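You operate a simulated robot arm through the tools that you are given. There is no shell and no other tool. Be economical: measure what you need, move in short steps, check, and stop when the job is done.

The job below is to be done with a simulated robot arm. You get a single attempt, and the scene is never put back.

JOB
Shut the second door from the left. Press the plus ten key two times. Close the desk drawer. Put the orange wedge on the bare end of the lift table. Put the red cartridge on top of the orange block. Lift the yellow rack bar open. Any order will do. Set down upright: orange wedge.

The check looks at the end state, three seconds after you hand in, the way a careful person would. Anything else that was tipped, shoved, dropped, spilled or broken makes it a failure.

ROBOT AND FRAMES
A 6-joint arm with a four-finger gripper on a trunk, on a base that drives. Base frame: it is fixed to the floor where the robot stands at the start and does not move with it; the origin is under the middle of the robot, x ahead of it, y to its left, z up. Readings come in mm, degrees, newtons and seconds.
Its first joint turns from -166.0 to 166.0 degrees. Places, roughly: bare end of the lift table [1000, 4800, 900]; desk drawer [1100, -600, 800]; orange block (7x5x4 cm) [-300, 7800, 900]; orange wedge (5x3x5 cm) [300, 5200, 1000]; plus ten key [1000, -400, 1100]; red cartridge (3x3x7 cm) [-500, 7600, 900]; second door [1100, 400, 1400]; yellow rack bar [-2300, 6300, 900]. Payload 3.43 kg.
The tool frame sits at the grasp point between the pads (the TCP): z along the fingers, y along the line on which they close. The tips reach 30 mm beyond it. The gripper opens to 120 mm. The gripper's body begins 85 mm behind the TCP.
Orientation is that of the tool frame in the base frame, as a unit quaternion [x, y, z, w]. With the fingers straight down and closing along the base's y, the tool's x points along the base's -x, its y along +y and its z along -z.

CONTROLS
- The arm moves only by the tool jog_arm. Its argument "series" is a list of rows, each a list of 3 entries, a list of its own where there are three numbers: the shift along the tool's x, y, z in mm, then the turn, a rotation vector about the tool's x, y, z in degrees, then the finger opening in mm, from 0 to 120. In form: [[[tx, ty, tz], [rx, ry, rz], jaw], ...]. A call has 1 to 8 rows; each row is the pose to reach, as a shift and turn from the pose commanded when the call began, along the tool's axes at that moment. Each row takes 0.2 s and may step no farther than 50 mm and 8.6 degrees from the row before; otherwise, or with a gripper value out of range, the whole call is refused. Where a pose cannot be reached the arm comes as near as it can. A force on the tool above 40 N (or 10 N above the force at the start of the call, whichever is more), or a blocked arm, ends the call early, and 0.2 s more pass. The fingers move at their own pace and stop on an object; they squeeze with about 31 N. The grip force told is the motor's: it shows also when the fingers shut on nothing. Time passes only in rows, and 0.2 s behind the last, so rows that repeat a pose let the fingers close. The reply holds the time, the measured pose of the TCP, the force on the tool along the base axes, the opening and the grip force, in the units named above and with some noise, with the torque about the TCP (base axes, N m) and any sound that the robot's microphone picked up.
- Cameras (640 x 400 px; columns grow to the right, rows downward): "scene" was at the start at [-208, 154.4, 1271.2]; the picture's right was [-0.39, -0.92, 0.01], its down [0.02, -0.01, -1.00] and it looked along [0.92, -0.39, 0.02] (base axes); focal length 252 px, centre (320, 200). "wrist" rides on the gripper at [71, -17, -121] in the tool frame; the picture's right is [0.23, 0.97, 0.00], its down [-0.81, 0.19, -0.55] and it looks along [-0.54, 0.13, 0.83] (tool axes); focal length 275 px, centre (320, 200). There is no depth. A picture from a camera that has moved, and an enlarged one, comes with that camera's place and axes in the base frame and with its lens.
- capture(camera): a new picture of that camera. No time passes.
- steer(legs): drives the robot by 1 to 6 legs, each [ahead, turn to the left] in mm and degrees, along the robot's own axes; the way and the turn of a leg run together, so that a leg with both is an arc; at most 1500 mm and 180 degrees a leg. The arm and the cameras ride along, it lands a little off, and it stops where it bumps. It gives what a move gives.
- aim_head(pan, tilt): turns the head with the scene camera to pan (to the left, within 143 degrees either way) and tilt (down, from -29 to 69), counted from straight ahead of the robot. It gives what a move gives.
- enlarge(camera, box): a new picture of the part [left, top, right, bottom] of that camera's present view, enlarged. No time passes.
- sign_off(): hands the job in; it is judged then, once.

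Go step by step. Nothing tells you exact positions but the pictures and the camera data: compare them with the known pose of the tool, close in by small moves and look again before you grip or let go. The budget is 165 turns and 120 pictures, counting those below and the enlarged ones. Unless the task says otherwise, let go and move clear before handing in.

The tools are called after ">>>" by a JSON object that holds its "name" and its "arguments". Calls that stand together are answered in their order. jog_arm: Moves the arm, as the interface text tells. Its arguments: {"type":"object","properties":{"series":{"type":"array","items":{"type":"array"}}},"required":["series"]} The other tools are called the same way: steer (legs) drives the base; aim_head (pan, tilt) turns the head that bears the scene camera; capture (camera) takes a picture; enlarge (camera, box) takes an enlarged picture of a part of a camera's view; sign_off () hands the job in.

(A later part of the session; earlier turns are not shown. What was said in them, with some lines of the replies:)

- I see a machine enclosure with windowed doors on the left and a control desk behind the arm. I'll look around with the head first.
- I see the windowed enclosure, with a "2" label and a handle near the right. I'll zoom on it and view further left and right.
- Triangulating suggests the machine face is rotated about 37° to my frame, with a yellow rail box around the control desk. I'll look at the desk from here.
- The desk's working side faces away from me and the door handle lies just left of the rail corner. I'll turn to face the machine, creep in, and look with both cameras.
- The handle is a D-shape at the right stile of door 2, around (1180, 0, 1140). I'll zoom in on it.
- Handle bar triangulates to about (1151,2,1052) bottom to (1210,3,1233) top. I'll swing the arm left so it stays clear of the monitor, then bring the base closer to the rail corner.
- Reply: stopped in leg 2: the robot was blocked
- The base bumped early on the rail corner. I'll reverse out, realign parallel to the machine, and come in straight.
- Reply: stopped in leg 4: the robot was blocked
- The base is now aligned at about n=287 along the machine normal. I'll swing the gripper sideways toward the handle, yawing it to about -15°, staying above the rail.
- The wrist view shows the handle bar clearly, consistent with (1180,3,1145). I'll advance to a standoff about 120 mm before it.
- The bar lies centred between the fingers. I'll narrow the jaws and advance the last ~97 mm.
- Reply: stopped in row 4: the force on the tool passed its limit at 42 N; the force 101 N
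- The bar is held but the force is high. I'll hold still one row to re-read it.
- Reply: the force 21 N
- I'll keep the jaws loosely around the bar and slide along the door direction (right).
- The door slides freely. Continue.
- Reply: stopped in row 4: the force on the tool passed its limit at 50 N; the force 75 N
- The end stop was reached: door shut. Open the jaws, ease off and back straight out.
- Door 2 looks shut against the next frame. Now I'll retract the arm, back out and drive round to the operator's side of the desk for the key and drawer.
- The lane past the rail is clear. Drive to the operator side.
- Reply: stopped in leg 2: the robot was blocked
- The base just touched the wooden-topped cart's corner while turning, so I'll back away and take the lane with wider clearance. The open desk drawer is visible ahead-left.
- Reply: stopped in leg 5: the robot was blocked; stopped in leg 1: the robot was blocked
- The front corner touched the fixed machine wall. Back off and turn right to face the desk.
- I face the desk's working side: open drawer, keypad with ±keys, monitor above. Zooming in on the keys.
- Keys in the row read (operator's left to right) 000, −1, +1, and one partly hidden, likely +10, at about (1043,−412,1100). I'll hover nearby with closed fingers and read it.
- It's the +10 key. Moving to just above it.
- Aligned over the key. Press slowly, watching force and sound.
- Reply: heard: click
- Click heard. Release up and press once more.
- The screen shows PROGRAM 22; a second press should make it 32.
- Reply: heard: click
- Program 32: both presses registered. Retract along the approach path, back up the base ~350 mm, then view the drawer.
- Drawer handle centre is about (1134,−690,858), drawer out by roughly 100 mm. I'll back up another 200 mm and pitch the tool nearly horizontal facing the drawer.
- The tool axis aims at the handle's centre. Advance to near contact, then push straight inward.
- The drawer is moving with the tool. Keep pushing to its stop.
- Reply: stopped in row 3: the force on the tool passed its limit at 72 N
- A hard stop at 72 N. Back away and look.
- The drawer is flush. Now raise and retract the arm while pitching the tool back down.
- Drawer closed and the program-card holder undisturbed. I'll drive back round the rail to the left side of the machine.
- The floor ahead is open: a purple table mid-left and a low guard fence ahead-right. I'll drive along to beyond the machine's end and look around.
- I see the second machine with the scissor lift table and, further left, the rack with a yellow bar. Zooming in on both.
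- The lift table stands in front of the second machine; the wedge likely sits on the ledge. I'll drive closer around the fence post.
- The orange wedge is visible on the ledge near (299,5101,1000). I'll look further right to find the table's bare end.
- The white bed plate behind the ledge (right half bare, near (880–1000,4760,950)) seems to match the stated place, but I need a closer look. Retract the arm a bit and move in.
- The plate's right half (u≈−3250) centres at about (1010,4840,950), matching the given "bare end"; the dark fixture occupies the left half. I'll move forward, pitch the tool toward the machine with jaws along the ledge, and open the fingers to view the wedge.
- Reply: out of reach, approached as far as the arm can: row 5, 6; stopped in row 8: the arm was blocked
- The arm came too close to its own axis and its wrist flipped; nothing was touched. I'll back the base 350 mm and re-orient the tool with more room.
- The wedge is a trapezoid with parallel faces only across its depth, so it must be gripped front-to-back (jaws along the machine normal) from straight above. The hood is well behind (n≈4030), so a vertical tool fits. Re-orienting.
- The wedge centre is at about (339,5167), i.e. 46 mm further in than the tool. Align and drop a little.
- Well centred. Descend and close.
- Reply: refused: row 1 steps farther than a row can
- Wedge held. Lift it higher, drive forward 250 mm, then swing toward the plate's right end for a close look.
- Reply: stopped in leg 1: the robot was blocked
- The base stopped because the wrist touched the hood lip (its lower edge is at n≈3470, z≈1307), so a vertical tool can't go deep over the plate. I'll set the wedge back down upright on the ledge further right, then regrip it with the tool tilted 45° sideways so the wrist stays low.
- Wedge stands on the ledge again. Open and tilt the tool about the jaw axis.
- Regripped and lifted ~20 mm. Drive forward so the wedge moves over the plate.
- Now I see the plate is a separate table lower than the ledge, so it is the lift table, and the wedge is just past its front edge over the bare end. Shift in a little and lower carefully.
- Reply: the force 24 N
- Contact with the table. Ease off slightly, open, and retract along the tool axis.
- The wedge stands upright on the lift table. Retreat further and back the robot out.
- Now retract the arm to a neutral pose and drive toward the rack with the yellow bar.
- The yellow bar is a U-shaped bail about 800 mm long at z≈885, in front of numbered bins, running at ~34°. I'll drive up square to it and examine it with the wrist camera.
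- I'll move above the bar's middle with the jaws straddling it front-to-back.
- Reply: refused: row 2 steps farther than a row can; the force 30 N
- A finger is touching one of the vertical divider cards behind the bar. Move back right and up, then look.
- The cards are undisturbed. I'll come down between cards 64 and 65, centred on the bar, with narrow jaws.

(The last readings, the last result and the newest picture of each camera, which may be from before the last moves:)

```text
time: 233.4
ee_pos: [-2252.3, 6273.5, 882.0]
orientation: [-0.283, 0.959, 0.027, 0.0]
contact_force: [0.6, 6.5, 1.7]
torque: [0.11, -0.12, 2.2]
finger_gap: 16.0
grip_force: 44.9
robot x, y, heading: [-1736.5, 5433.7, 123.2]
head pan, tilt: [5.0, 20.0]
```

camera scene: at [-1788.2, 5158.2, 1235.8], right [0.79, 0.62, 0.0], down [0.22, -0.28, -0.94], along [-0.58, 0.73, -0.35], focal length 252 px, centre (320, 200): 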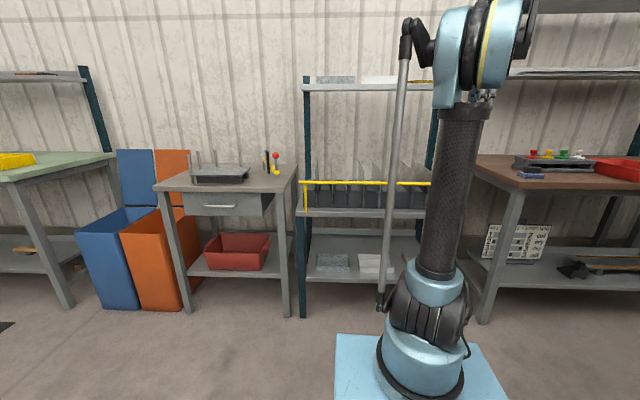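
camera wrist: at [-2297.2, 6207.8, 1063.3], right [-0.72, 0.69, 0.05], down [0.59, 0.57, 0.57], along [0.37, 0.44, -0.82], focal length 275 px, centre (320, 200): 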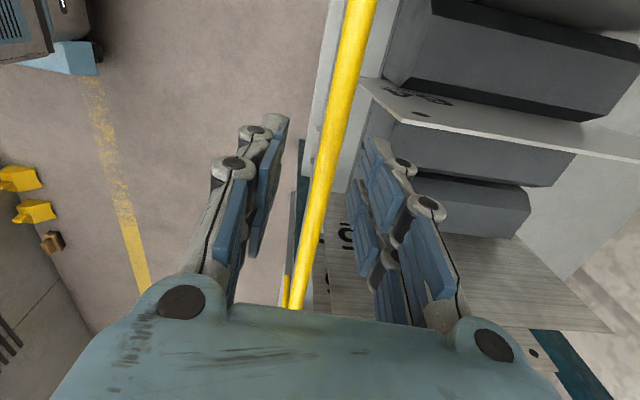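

Gripped the bar (16 mm). Lift gently straight up to learn its motion.

>>> {"name": "jog_arm", "arguments": {"series": [[[0, 0, -5], [0, 0, 0], 8], [[0, 0, -10], [0, 0, 0], 8], [[0, 0, -18], [0, 0, 0], 8]]}}

>>> {"name": "enlarge", "arguments": {"camera": "scene", "box": [280, 140, 460, 260]}}

```text
time: 234.2
ee_pos: [-2246.0, 6263.3, 907.2]
orientation: [-0.284, 0.958, 0.032, -0.002]
contact_force: [0.3, 2.3, -2.5]
torque: [-0.14, -0.07, 2.14]
finger_gap: 17.2
grip_force: 44.5
robot x, y, heading: [-1732.9, 5434.8, 123.4]
head pan, tilt: [5.0, 20.0]
stopped in row 3: the force on the tool passed its limit at 98 N (the readings are from after the stop); the commanded pose is now the measured one
```

```text
3.33 times, centred on (370, 200) of scene
camera zoom: at [-1788.5, 5158.5, 1235.9], right [0.78, 0.62, 0.0], down [0.22, -0.28, -0.93], along [-0.58, 0.73, -0.35], focal length 842 px, centre (153, 200)
```

zoom: 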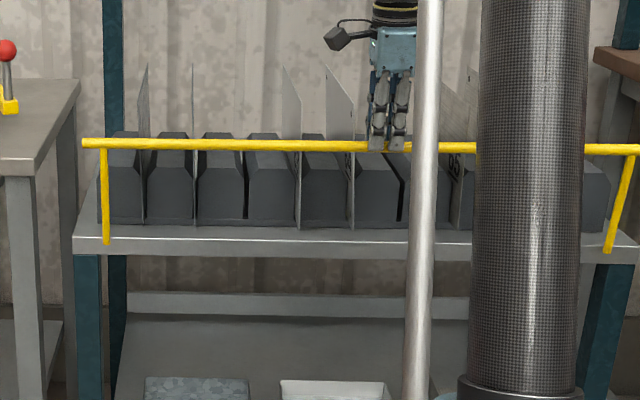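

It won't rise vertically; the bail's legs evidently hinge at their lower ends on the shelf front. I'll loosen the grip, lower back, and try swinging the bar outward along an arc.

>>> {"name": "jog_arm", "arguments": {"series": [[[0, 0, 0], [0, 0, 0], 30], [[0, 0, 20], [0, 0, 0], 30], [[0, -12, 20], [0, 0, 0], 30], [[0, -25, 22], [0, 0, 0], 30], [[0, -40, 26], [0, 0, 0], 30]]}}

>>> {"name": "enlarge", "arguments": {"camera": "scene", "box": [280, 140, 460, 260]}}

```text
time: 235.4
ee_pos: [-2225.8, 6231.0, 879.0]
orientation: [-0.283, 0.959, 0.032, -0.002]
contact_force: [0.1, -1.9, -0.8]
torque: [-0.04, -0.04, 0.04]
finger_gap: 31.2
grip_force: 1.1
robot x, y, heading: [-1734.6, 5432.8, 123.1]
head pan, tilt: [5.0, 20.0]
```

```text
3.33 times, centred on (370, 200) of scene
camera zoom: at [-1788.2, 5158.1, 1235.8], right [0.78, 0.62, 0.0], down [0.22, -0.28, -0.94], along [-0.58, 0.73, -0.35], focal length 842 px, centre (153, 200)
```

zoom: 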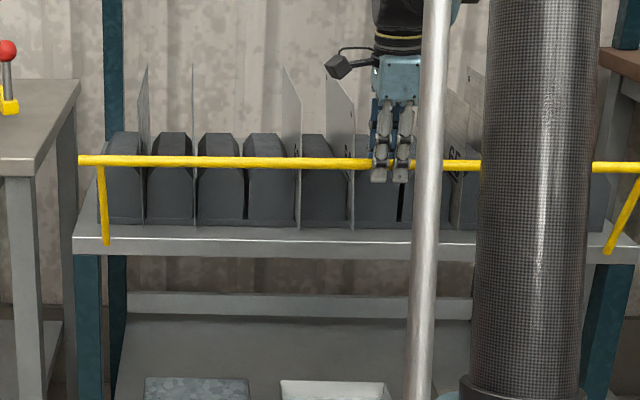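

The bar swings outward freely. Continue guiding it along the arc.

>>> {"name": "jog_arm", "arguments": {"series": [[[0, -30, 13], [0, 0, 0], 30], [[0, -60, 35], [0, 0, 0], 30], [[0, -85, 63], [0, 0, 0], 30], [[0, -105, 98], [0, 0, 0], 30], [[0, -114, 138], [0, 0, 0], 30]]}}

>>> {"name": "enlarge", "arguments": {"camera": "scene", "box": [280, 140, 460, 260]}}

```text
time: 236.6
ee_pos: [-2166.8, 6143.2, 733.5]
orientation: [-0.282, 0.959, 0.032, -0.001]
contact_force: [0.3, -2.1, -0.6]
torque: [0.12, 0.1, -0.02]
finger_gap: 31.6
grip_force: 1.6
robot x, y, heading: [-1736.3, 5436.3, 122.9]
head pan, tilt: [5.0, 20.0]
```

```text
3.33 times, centred on (370, 200) of scene
camera zoom: at [-1788.2, 5158.1, 1235.8], right [0.78, 0.62, 0.0], down [0.22, -0.28, -0.94], along [-0.58, 0.73, -0.35], focal length 842 px, centre (153, 200)
```

zoom: 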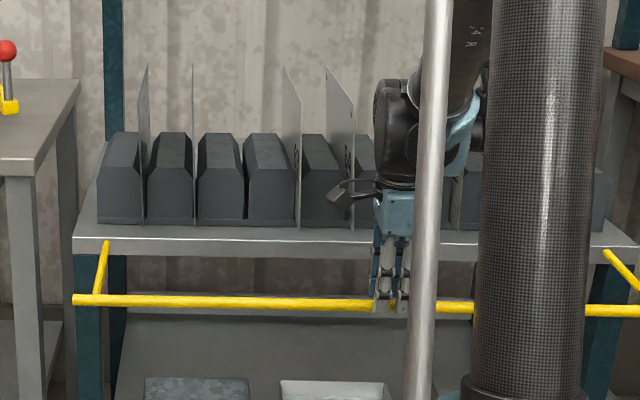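

>>> {"name": "jog_arm", "arguments": {"series": [[[0, 0, 25], [0, 0, 0], 30], [[0, 3, 50], [0, 0, 0], 30], [[0, 10, 75], [0, 0, 0], 30]]}}

```text
time: 237.4
ee_pos: [-2172.6, 6157.2, 658.7]
orientation: [-0.282, 0.959, 0.033, 0.0]
contact_force: [0.9, 0.0, 0.4]
torque: [0.01, 0.01, -0.01]
finger_gap: 30.1
grip_force: 0.2
robot x, y, heading: [-1737.8, 5437.6, 123.5]
head pan, tilt: [5.0, 20.0]
```

>>> {"name": "enlarge", "arguments": {"camera": "scene", "box": [280, 140, 460, 260]}}

```text
3.33 times, centred on (370, 200) of scene
camera zoom: at [-1788.1, 5158.0, 1235.8], right [0.78, 0.62, 0.0], down [0.22, -0.28, -0.94], along [-0.58, 0.73, -0.35], focal length 842 px, centre (153, 200)
```

zoom: 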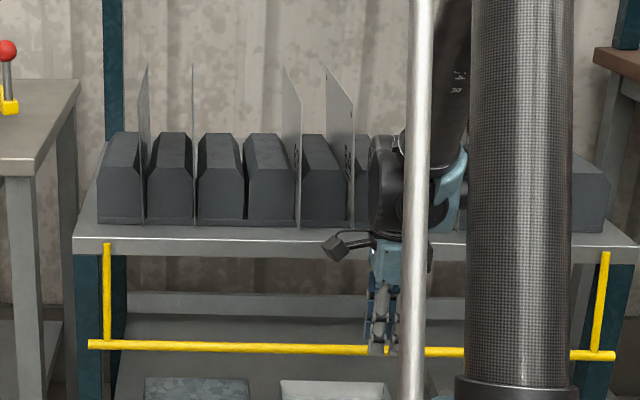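

The bar is nearly hanging straight down, i.e. swung right open. Nudge it to its rest, then lift the jaws off.

>>> {"name": "jog_arm", "arguments": {"series": [[[0, 20, 12], [0, 0, 0], 30], [[0, 40, 20], [0, 0, 0], 34], [[0, 40, 20], [0, 0, 0], 50], [[0, 20, -5], [0, 0, 0], 50], [[0, 0, -50], [0, 0, 0], 50], [[0, -30, -90], [0, 0, 0], 50], [[0, -60, -130], [0, 0, 0], 50], [[0, -80, -170], [0, 0, 0], 50]]}}

>>> {"name": "enlarge", "arguments": {"camera": "scene", "box": [280, 140, 460, 260]}}

```text
time: 239.2
ee_pos: [-2125.3, 6079.2, 824.4]
orientation: [-0.282, 0.959, 0.033, 0.0]
contact_force: [0.0, 0.4, 0.7]
torque: [-0.02, -0.04, 0.05]
finger_gap: 50.0
grip_force: 0.1
robot x, y, heading: [-1734.1, 5437.4, 123.4]
head pan, tilt: [5.0, 20.0]
```

```text
3.33 times, centred on (370, 200) of scene
camera zoom: at [-1788.4, 5158.3, 1235.8], right [0.78, 0.62, 0.0], down [0.22, -0.28, -0.94], along [-0.58, 0.73, -0.35], focal length 842 px, centre (153, 200)
```

zoom: 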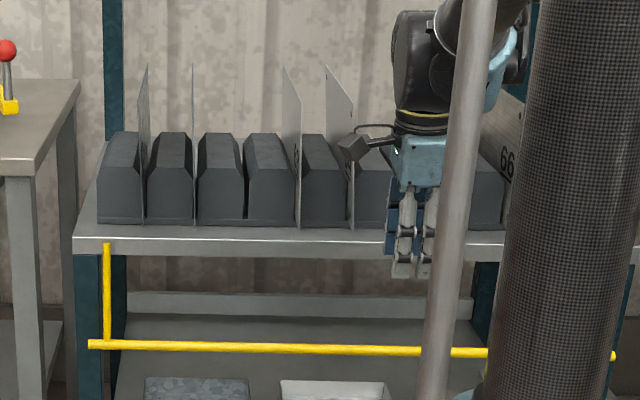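

The bar hangs fully open, bins and cards undisturbed. Now raise the arm and head along the lane by the wall benches to the cartridge and block.

>>> {"name": "jog_arm", "arguments": {"series": [[[0, -12, -45], [0, 0, 0], 50], [[0, -24, -90], [0, 0, 0], 50], [[0, -36, -135], [0, 0, 0], 50], [[0, -48, -180], [0, 0, 0], 50], [[0, -60, -225], [0, 0, 0], 50], [[0, -72, -270], [0, 0, 0], 50], [[0, -84, -315], [0, 0, 0], 50], [[0, -96, -360], [0, 0, 0], 50]]}}

>>> {"name": "steer", "arguments": {"legs": [[0, -49], [610, 0], [0, -39]]}}

>>> {"name": "aim_head", "arguments": {"pan": 8, "tilt": 12}}

>>> {"name": "capture", "arguments": {"camera": "scene"}}

```text
time: 241.0
ee_pos: [-2067.5, 5974.5, 1178.5]
orientation: [-0.282, 0.959, 0.032, -0.001]
contact_force: [0.5, 0.2, 0.6]
torque: [-0.05, 0.02, 0.0]
finger_gap: 50.2
grip_force: 0.2
robot x, y, heading: [-1737.3, 5434.7, 123.4]
head pan, tilt: [5.0, 20.0]
```

```text
time: 249.0
ee_pos: [-1054.9, 6385.7, 1178.3]
orientation: [0.457, 0.889, 0.025, 0.021]
contact_force: [-0.4, 0.7, 0.1]
torque: [-0.03, -0.02, -0.01]
finger_gap: 50.3
grip_force: 0.0
robot x, y, heading: [-1582.0, 6030.9, 36.0]
head pan, tilt: [5.0, 20.0]
```

```text
time: 249.7
ee_pos: [-1067.2, 6378.7, 1185.1]
orientation: [0.456, 0.889, 0.029, 0.024]
contact_force: [0.9, -0.1, -0.7]
torque: [-0.03, -0.03, -0.01]
finger_gap: 49.8
grip_force: 0.1
robot x, y, heading: [-1577.5, 6030.7, 36.2]
head pan, tilt: [8.0, 12.0]
```

```text
8 pictures are left
camera scene: at [-1860.1, 6076.7, 1248.7], right [0.69, -0.72, 0.0], down [-0.16, -0.15, -0.98], along [0.7, 0.68, -0.22], focal length 252 px, centre (320, 200)
```

scene: 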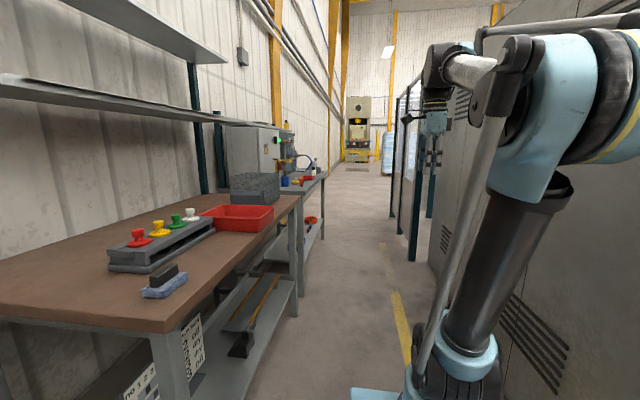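

The lane is clear and the items (red/blue bits on the second bench) are at about the expected place. Drive along; I'll then reach left with the arm without turning the base.

>>> {"name": "steer", "arguments": {"legs": [[1200, -0.8], [570, 0]]}}

```text
time: 258.6
ee_pos: [371.8, 7362.5, 1184.8]
orientation: [0.47, 0.882, 0.029, 0.024]
contact_force: [0.5, 0.1, -0.1]
torque: [-0.03, -0.01, 0.01]
finger_gap: 49.8
grip_force: 0.1
robot x, y, heading: [-154.1, 7032.6, 34.2]
head pan, tilt: [8.0, 12.0]
```

>>> {"name": "aim_head", "arguments": {"pan": 70, "tilt": 18}}

>>> {"name": "capture", "arguments": {"camera": "scene"}}

```text
time: 259.9
ee_pos: [360.5, 7354.9, 1192.7]
orientation: [0.47, 0.881, 0.035, 0.027]
contact_force: [-0.3, -0.6, -0.1]
torque: [-0.02, 0.02, -0.02]
finger_gap: 49.8
grip_force: 0.0
robot x, y, heading: [-152.7, 7031.7, 34.1]
head pan, tilt: [70.0, 18.0]
```

```text
7 pictures are left
camera scene: at [-521.8, 7114.6, 1239.8], right [0.97, 0.24, -0.01], down [0.07, -0.31, -0.95], along [-0.24, 0.92, -0.31], focal length 252 px, centre (320, 200)
```

scene: 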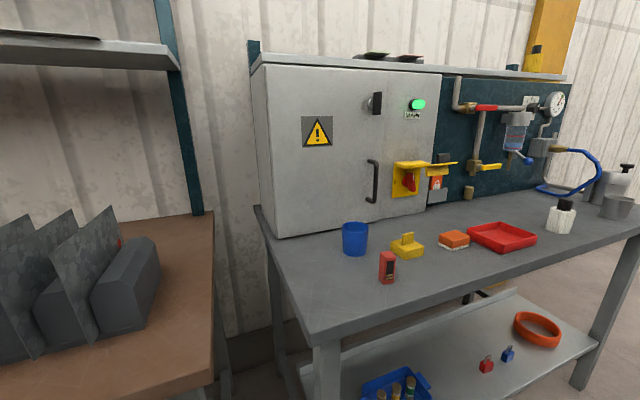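

Clear view: red cartridge at about (−500,7643), base z≈872; orange block at about (−310,7859), top z≈912. I'll swing the arm round to the left in stages, yawing the tool as I go.

>>> {"name": "jog_arm", "arguments": {"series": [[[48, 1, 0], [0, 0, -8.3], 50], [[96, 3, 0], [0, 0, -16.6], 50], [[144, 4, 0], [0, 0, -24.9], 50], [[192, 6, 0], [0, 0, -33.2], 50], [[240, 8, 0], [0, 0, -41.5], 50], [[288, 9, 0], [0, 0, -49.8], 50], [[336, 11, 0], [0, 0, -58.1], 50], [[384, 12, 0], [0, 0, -66.4], 50]]}}

```text
time: 261.7
ee_pos: [156.5, 7679.1, 1190.5]
orientation: [-0.09, 0.995, 0.014, 0.042]
contact_force: [0.7, -0.8, 1.1]
torque: [0.05, 0.02, 0.06]
finger_gap: 49.8
grip_force: 0.1
robot x, y, heading: [-152.2, 7028.5, 34.2]
head pan, tilt: [70.0, 18.0]
```

>>> {"name": "jog_arm", "arguments": {"series": [[[47, 6, 0], [0, 0, -8.3], 60], [[94, 12, 0], [0, 0, -16.6], 60], [[141, 18, 0], [0, 0, -24.9], 60], [[188, 24, 0], [0, 0, -33.2], 60], [[235, 31, 0], [0, 0, -41.5], 60], [[282, 37, 0], [0, 0, -49.8], 60], [[329, 43, 0], [0, 0, -58.1], 60], [[376, 49, 0], [0, 0, -66.4], 60]]}}

```text
time: 263.5
ee_pos: [-220.9, 7661.9, 1158.1]
orientation: [-0.619, 0.784, -0.01, 0.043]
contact_force: [1.0, -0.1, -0.5]
torque: [0.02, 0.05, 0.02]
finger_gap: 60.1
grip_force: 0.2
robot x, y, heading: [-153.7, 7030.1, 34.4]
head pan, tilt: [70.0, 18.0]
```

>>> {"name": "jog_arm", "arguments": {"series": [[[13, 39, 12], [-0.7, 0.2, -7], 60], [[25, 78, 24], [-1.4, 0.4, -14], 60], [[38, 117, 36], [-2.1, 0.6, -21], 60], [[50, 157, 48], [-2.9, 0.7, -28], 60], [[63, 196, 60], [-3.6, 0.9, -35], 60], [[75, 235, 72], [-4.3, 1.1, -42], 60], [[88, 274, 84], [-5, 1.3, -49], 60]]}}

>>> {"name": "capture", "arguments": {"camera": "wrist"}}

```text
time: 265.1
ee_pos: [-501.7, 7644.0, 1051.1]
orientation: [0.89, -0.456, 0.002, 0.0]
contact_force: [1.1, 0.0, 0.8]
torque: [0.0, 0.06, 0.01]
finger_gap: 60.0
grip_force: 0.1
robot x, y, heading: [-152.1, 7029.3, 34.1]
head pan, tilt: [70.0, 18.0]
```

```text
6 pictures are left
camera wrist: at [-444.3, 7598.4, 1172.2], right [-0.66, -0.75, 0.0], down [-0.63, 0.55, 0.55], along [-0.42, 0.36, -0.83], focal length 275 px, centre (320, 200)
```

wrist: 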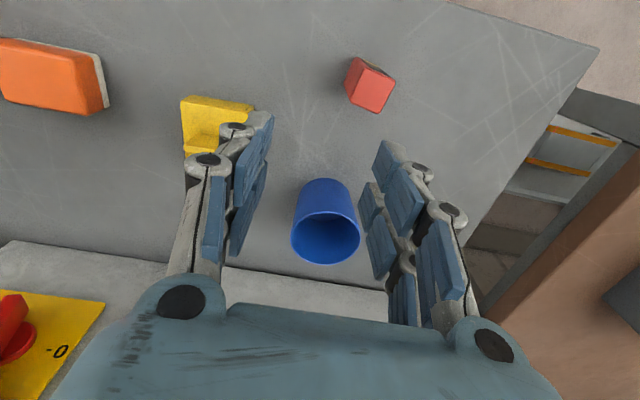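

The cartridge top is at about (−501,7597,973), rotated ~28° relative to the tool, and the bench is at z≈900. Align over it and check.

>>> {"name": "jog_arm", "arguments": {"series": [[[10, 7, 0], [0, 0, 7], 60], [[20, 14, 0], [0, 0, 14], 60], [[30, 21, 0], [0, 0, 21], 60], [[38, 27, 0], [0, 0, 28], 60]]}}

>>> {"name": "capture", "arguments": {"camera": "wrist"}}

```text
time: 266.1
ee_pos: [-499.1, 7598.5, 1050.2]
orientation: [0.752, -0.659, 0.001, -0.001]
contact_force: [0.0, 0.3, -1.0]
torque: [-0.01, -0.02, -0.01]
finger_gap: 60.1
grip_force: 0.1
robot x, y, heading: [-150.0, 7030.7, 34.2]
head pan, tilt: [70.0, 18.0]
```

```text
5 pictures are left
camera wrist: at [-472.3, 7531.5, 1170.9], right [-0.93, -0.36, 0.0], down [-0.3, 0.78, 0.55], along [-0.2, 0.52, -0.83], focal length 275 px, centre (320, 200)
```

wrist: 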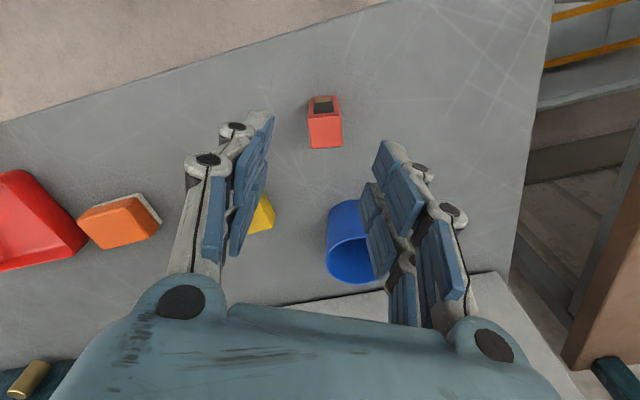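

Aligned squarely. Descend, grip and lift.

>>> {"name": "jog_arm", "arguments": {"series": [[[2, 3, 35], [0, 0, 0], 60], [[3, 4, 70], [0, 0, 0], 60], [[3, 4, 95], [0, 0, 0], 60], [[3, 4, 95], [0, 0, 0], 40], [[3, 4, 95], [0, 0, 0], 15], [[3, 4, 95], [0, 0, 0], 15]]}}

>>> {"name": "capture", "arguments": {"camera": "wrist"}}

```text
time: 267.5
ee_pos: [-501.8, 7594.0, 956.1]
orientation: [0.752, -0.659, 0.0, -0.001]
contact_force: [-0.1, -0.1, 0.4]
torque: [0.01, 0.0, 0.0]
finger_gap: 25.2
grip_force: 31.5
robot x, y, heading: [-152.0, 7032.0, 34.0]
head pan, tilt: [70.0, 18.0]
```

```text
4 pictures are left
camera wrist: at [-475.0, 7527.4, 1075.6], right [-0.93, -0.36, 0.0], down [-0.3, 0.78, 0.55], along [-0.2, 0.51, -0.83], focal length 275 px, centre (320, 200)
```

wrist: 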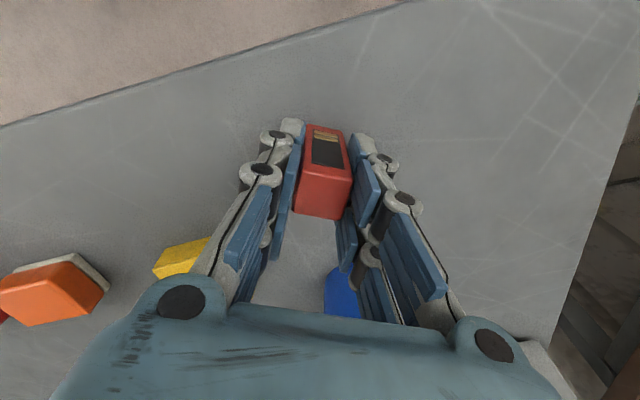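

Cartridge gripped. Lift it and carry it toward above the block at about (−336,7780).

>>> {"name": "jog_arm", "arguments": {"series": [[[0, 0, -40], [0, 0, 0], 15], [[0, 0, -80], [0, 0, 0], 15], [[0, 0, -120], [0, 0, 0], 15], [[-30, -35, -125], [0, 0, 0], 15], [[-60, -70, -125], [0, 0, 0], 15], [[-90, -105, -125], [0, 0, 0], 15], [[-120, -140, -125], [0, 0, 0], 15], [[-150, -174, -125], [0, 0, 0], 15]]}}

>>> {"name": "capture", "arguments": {"camera": "wrist"}}

```text
time: 269.3
ee_pos: [-350.2, 7765.2, 1080.1]
orientation: [0.753, -0.658, 0.001, 0.001]
contact_force: [-0.9, -0.9, -0.8]
torque: [0.07, -0.05, 0.0]
finger_gap: 25.3
grip_force: 31.4
robot x, y, heading: [-151.3, 7031.8, 34.4]
head pan, tilt: [70.0, 18.0]
```

```text
3 pictures are left
camera wrist: at [-323.2, 7698.8, 1201.4], right [-0.93, -0.36, 0.0], down [-0.3, 0.78, 0.55], along [-0.2, 0.51, -0.83], focal length 275 px, centre (320, 200)
```

wrist: 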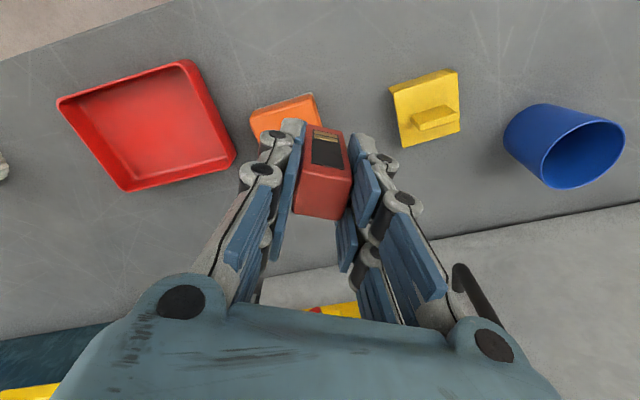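

The block's top centre works out at (−329,7798). Shift over it and lower to just above.

>>> {"name": "jog_arm", "arguments": {"series": [[[-30, -25, 0], [0, 0, 0], 15], [[-30, -25, 35], [0, 0, 0], 15], [[-30, -25, 65], [0, 0, 0], 15]]}}

>>> {"name": "capture", "arguments": {"camera": "wrist"}}

```text
time: 270.1
ee_pos: [-328.0, 7798.6, 1017.1]
orientation: [0.753, -0.659, 0.001, 0.0]
contact_force: [-0.2, -0.2, -0.8]
torque: [0.01, 0.0, 0.02]
finger_gap: 25.2
grip_force: 30.9
robot x, y, heading: [-153.7, 7030.9, 34.2]
head pan, tilt: [70.0, 18.0]
```

```text
2 pictures are left
camera wrist: at [-301.2, 7731.8, 1137.6], right [-0.93, -0.36, 0.0], down [-0.3, 0.78, 0.55], along [-0.2, 0.51, -0.83], focal length 275 px, centre (320, 200)
```

wrist: 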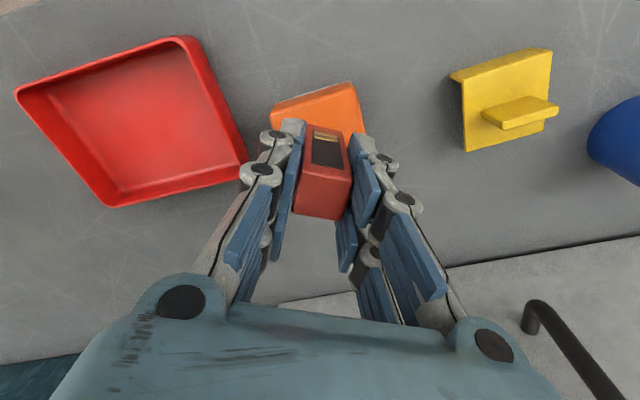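

Nearly centred; shift 6 mm toward the robot and lower until contact.

>>> {"name": "jog_arm", "arguments": {"series": [[[6, 0, 8], [0, 0, 0], 15], [[6, 0, 15], [0, 0, 0], 15], [[6, 0, 19], [0, 0, 0], 15], [[6, 0, 21], [0, 0, 0], 15]]}}

```text
time: 271.1
ee_pos: [-328.1, 7793.8, 993.1]
orientation: [0.752, -0.659, 0.001, 0.0]
contact_force: [-0.5, -0.2, 0.0]
torque: [0.0, -0.01, 0.0]
finger_gap: 25.6
grip_force: 30.7
robot x, y, heading: [-148.8, 7033.1, 34.0]
head pan, tilt: [70.0, 18.0]
```

>>> {"name": "jog_arm", "arguments": {"series": [[[0, 0, 1.5], [0, 0, 0], 15], [[0, 0, 3], [0, 0, 0], 15]]}}

```text
time: 271.7
ee_pos: [-328.1, 7793.4, 990.7]
orientation: [0.753, -0.659, 0.001, 0.0]
contact_force: [0.1, 0.3, -1.4]
torque: [0.01, -0.01, -0.02]
finger_gap: 25.2
grip_force: 31.5
robot x, y, heading: [-153.4, 7032.3, 33.9]
head pan, tilt: [70.0, 18.0]
```

>>> {"name": "jog_arm", "arguments": {"series": [[[0, 0, 2], [0, 0, 0], 15], [[0, 0, 4], [0, 0, 0], 15]]}}

```text
time: 272.3
ee_pos: [-327.5, 7793.7, 987.9]
orientation: [0.753, -0.658, 0.001, 0.0]
contact_force: [-0.3, 3.8, 21.4]
torque: [0.13, 0.03, 0.03]
finger_gap: 25.3
grip_force: 30.9
robot x, y, heading: [-149.7, 7034.2, 34.3]
head pan, tilt: [70.0, 18.0]
```

Contact (21 N). Ease off a touch, open gently and rise straight up.

>>> {"name": "jog_arm", "arguments": {"series": [[[0, 0, -2], [0, 0, 0], 15], [[0, 0, -2], [0, 0, 0], 30], [[0, 0, -2], [0, 0, 0], 50], [[0, 0, -30], [0, 0, 0], 50], [[0, 0, -70], [0, 0, 0], 50], [[0, 0, -110], [0, 0, 0], 50]]}}

>>> {"name": "capture", "arguments": {"camera": "wrist"}}

```text
time: 273.7
ee_pos: [-329.9, 7792.1, 1095.3]
orientation: [0.752, -0.659, 0.001, 0.0]
contact_force: [-0.2, 0.3, 0.1]
torque: [0.0, 0.01, 0.0]
finger_gap: 50.2
grip_force: 0.0
robot x, y, heading: [-156.6, 7026.7, 34.2]
head pan, tilt: [70.0, 18.0]
```

```text
1 pictures are left
camera wrist: at [-302.6, 7724.9, 1216.6], right [-0.93, -0.36, 0.0], down [-0.3, 0.78, 0.55], along [-0.2, 0.51, -0.83], focal length 275 px, centre (320, 200)
```

wrist: 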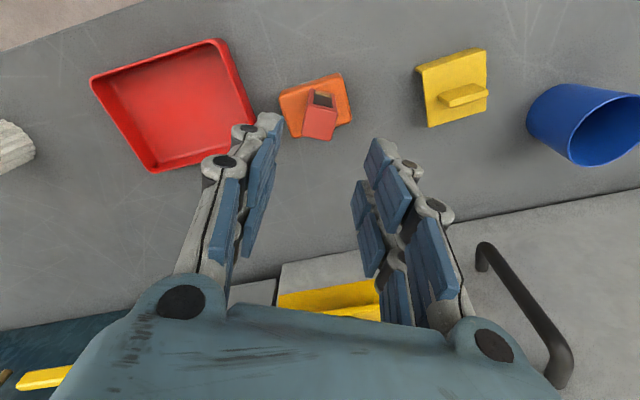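

The cartridge stands centred on the orange block with the gripper clear above, and every other part of the job is done. Handing in.

>>> {"name": "sign_off", "arguments": {}}

```text
The job is handed in.
```

I handed the job in with all six tasks done; two results rest on my own judgement, and a few things were touched on the way.

- **Second door:** slid right until it hit its stop.
- **Plus ten key:** pressed twice. I heard two clicks, and the screen went from PROGRAM 22 after the first press to 32 after the second.
- **Desk drawer:** pushed in to its stop and flush with the desk.
- **Orange wedge:** standing upright on the lift table. I took the bare end to be the right half of the white plate behind the ledge, because it matched the place you gave. The wedge is near the front edge of that plate, in front of the bar with the coloured knobs.
- **Red cartridge:** standing on top of the orange block.
- **Yellow rack bar:** it would not lift straight up. It is hinged at the bottom of its legs and swung outwards, so I left it hanging fully down and took that as open.

**What was touched:**
- The base bumped the yellow rail, the machine wall, and probably the orange cart.
- The wrist touched the hood above the lift table.
- A finger pushed one divider card in the rack with about 30 N.

I saw nothing out of place afterwards, but I did not take a closer look at each of these.
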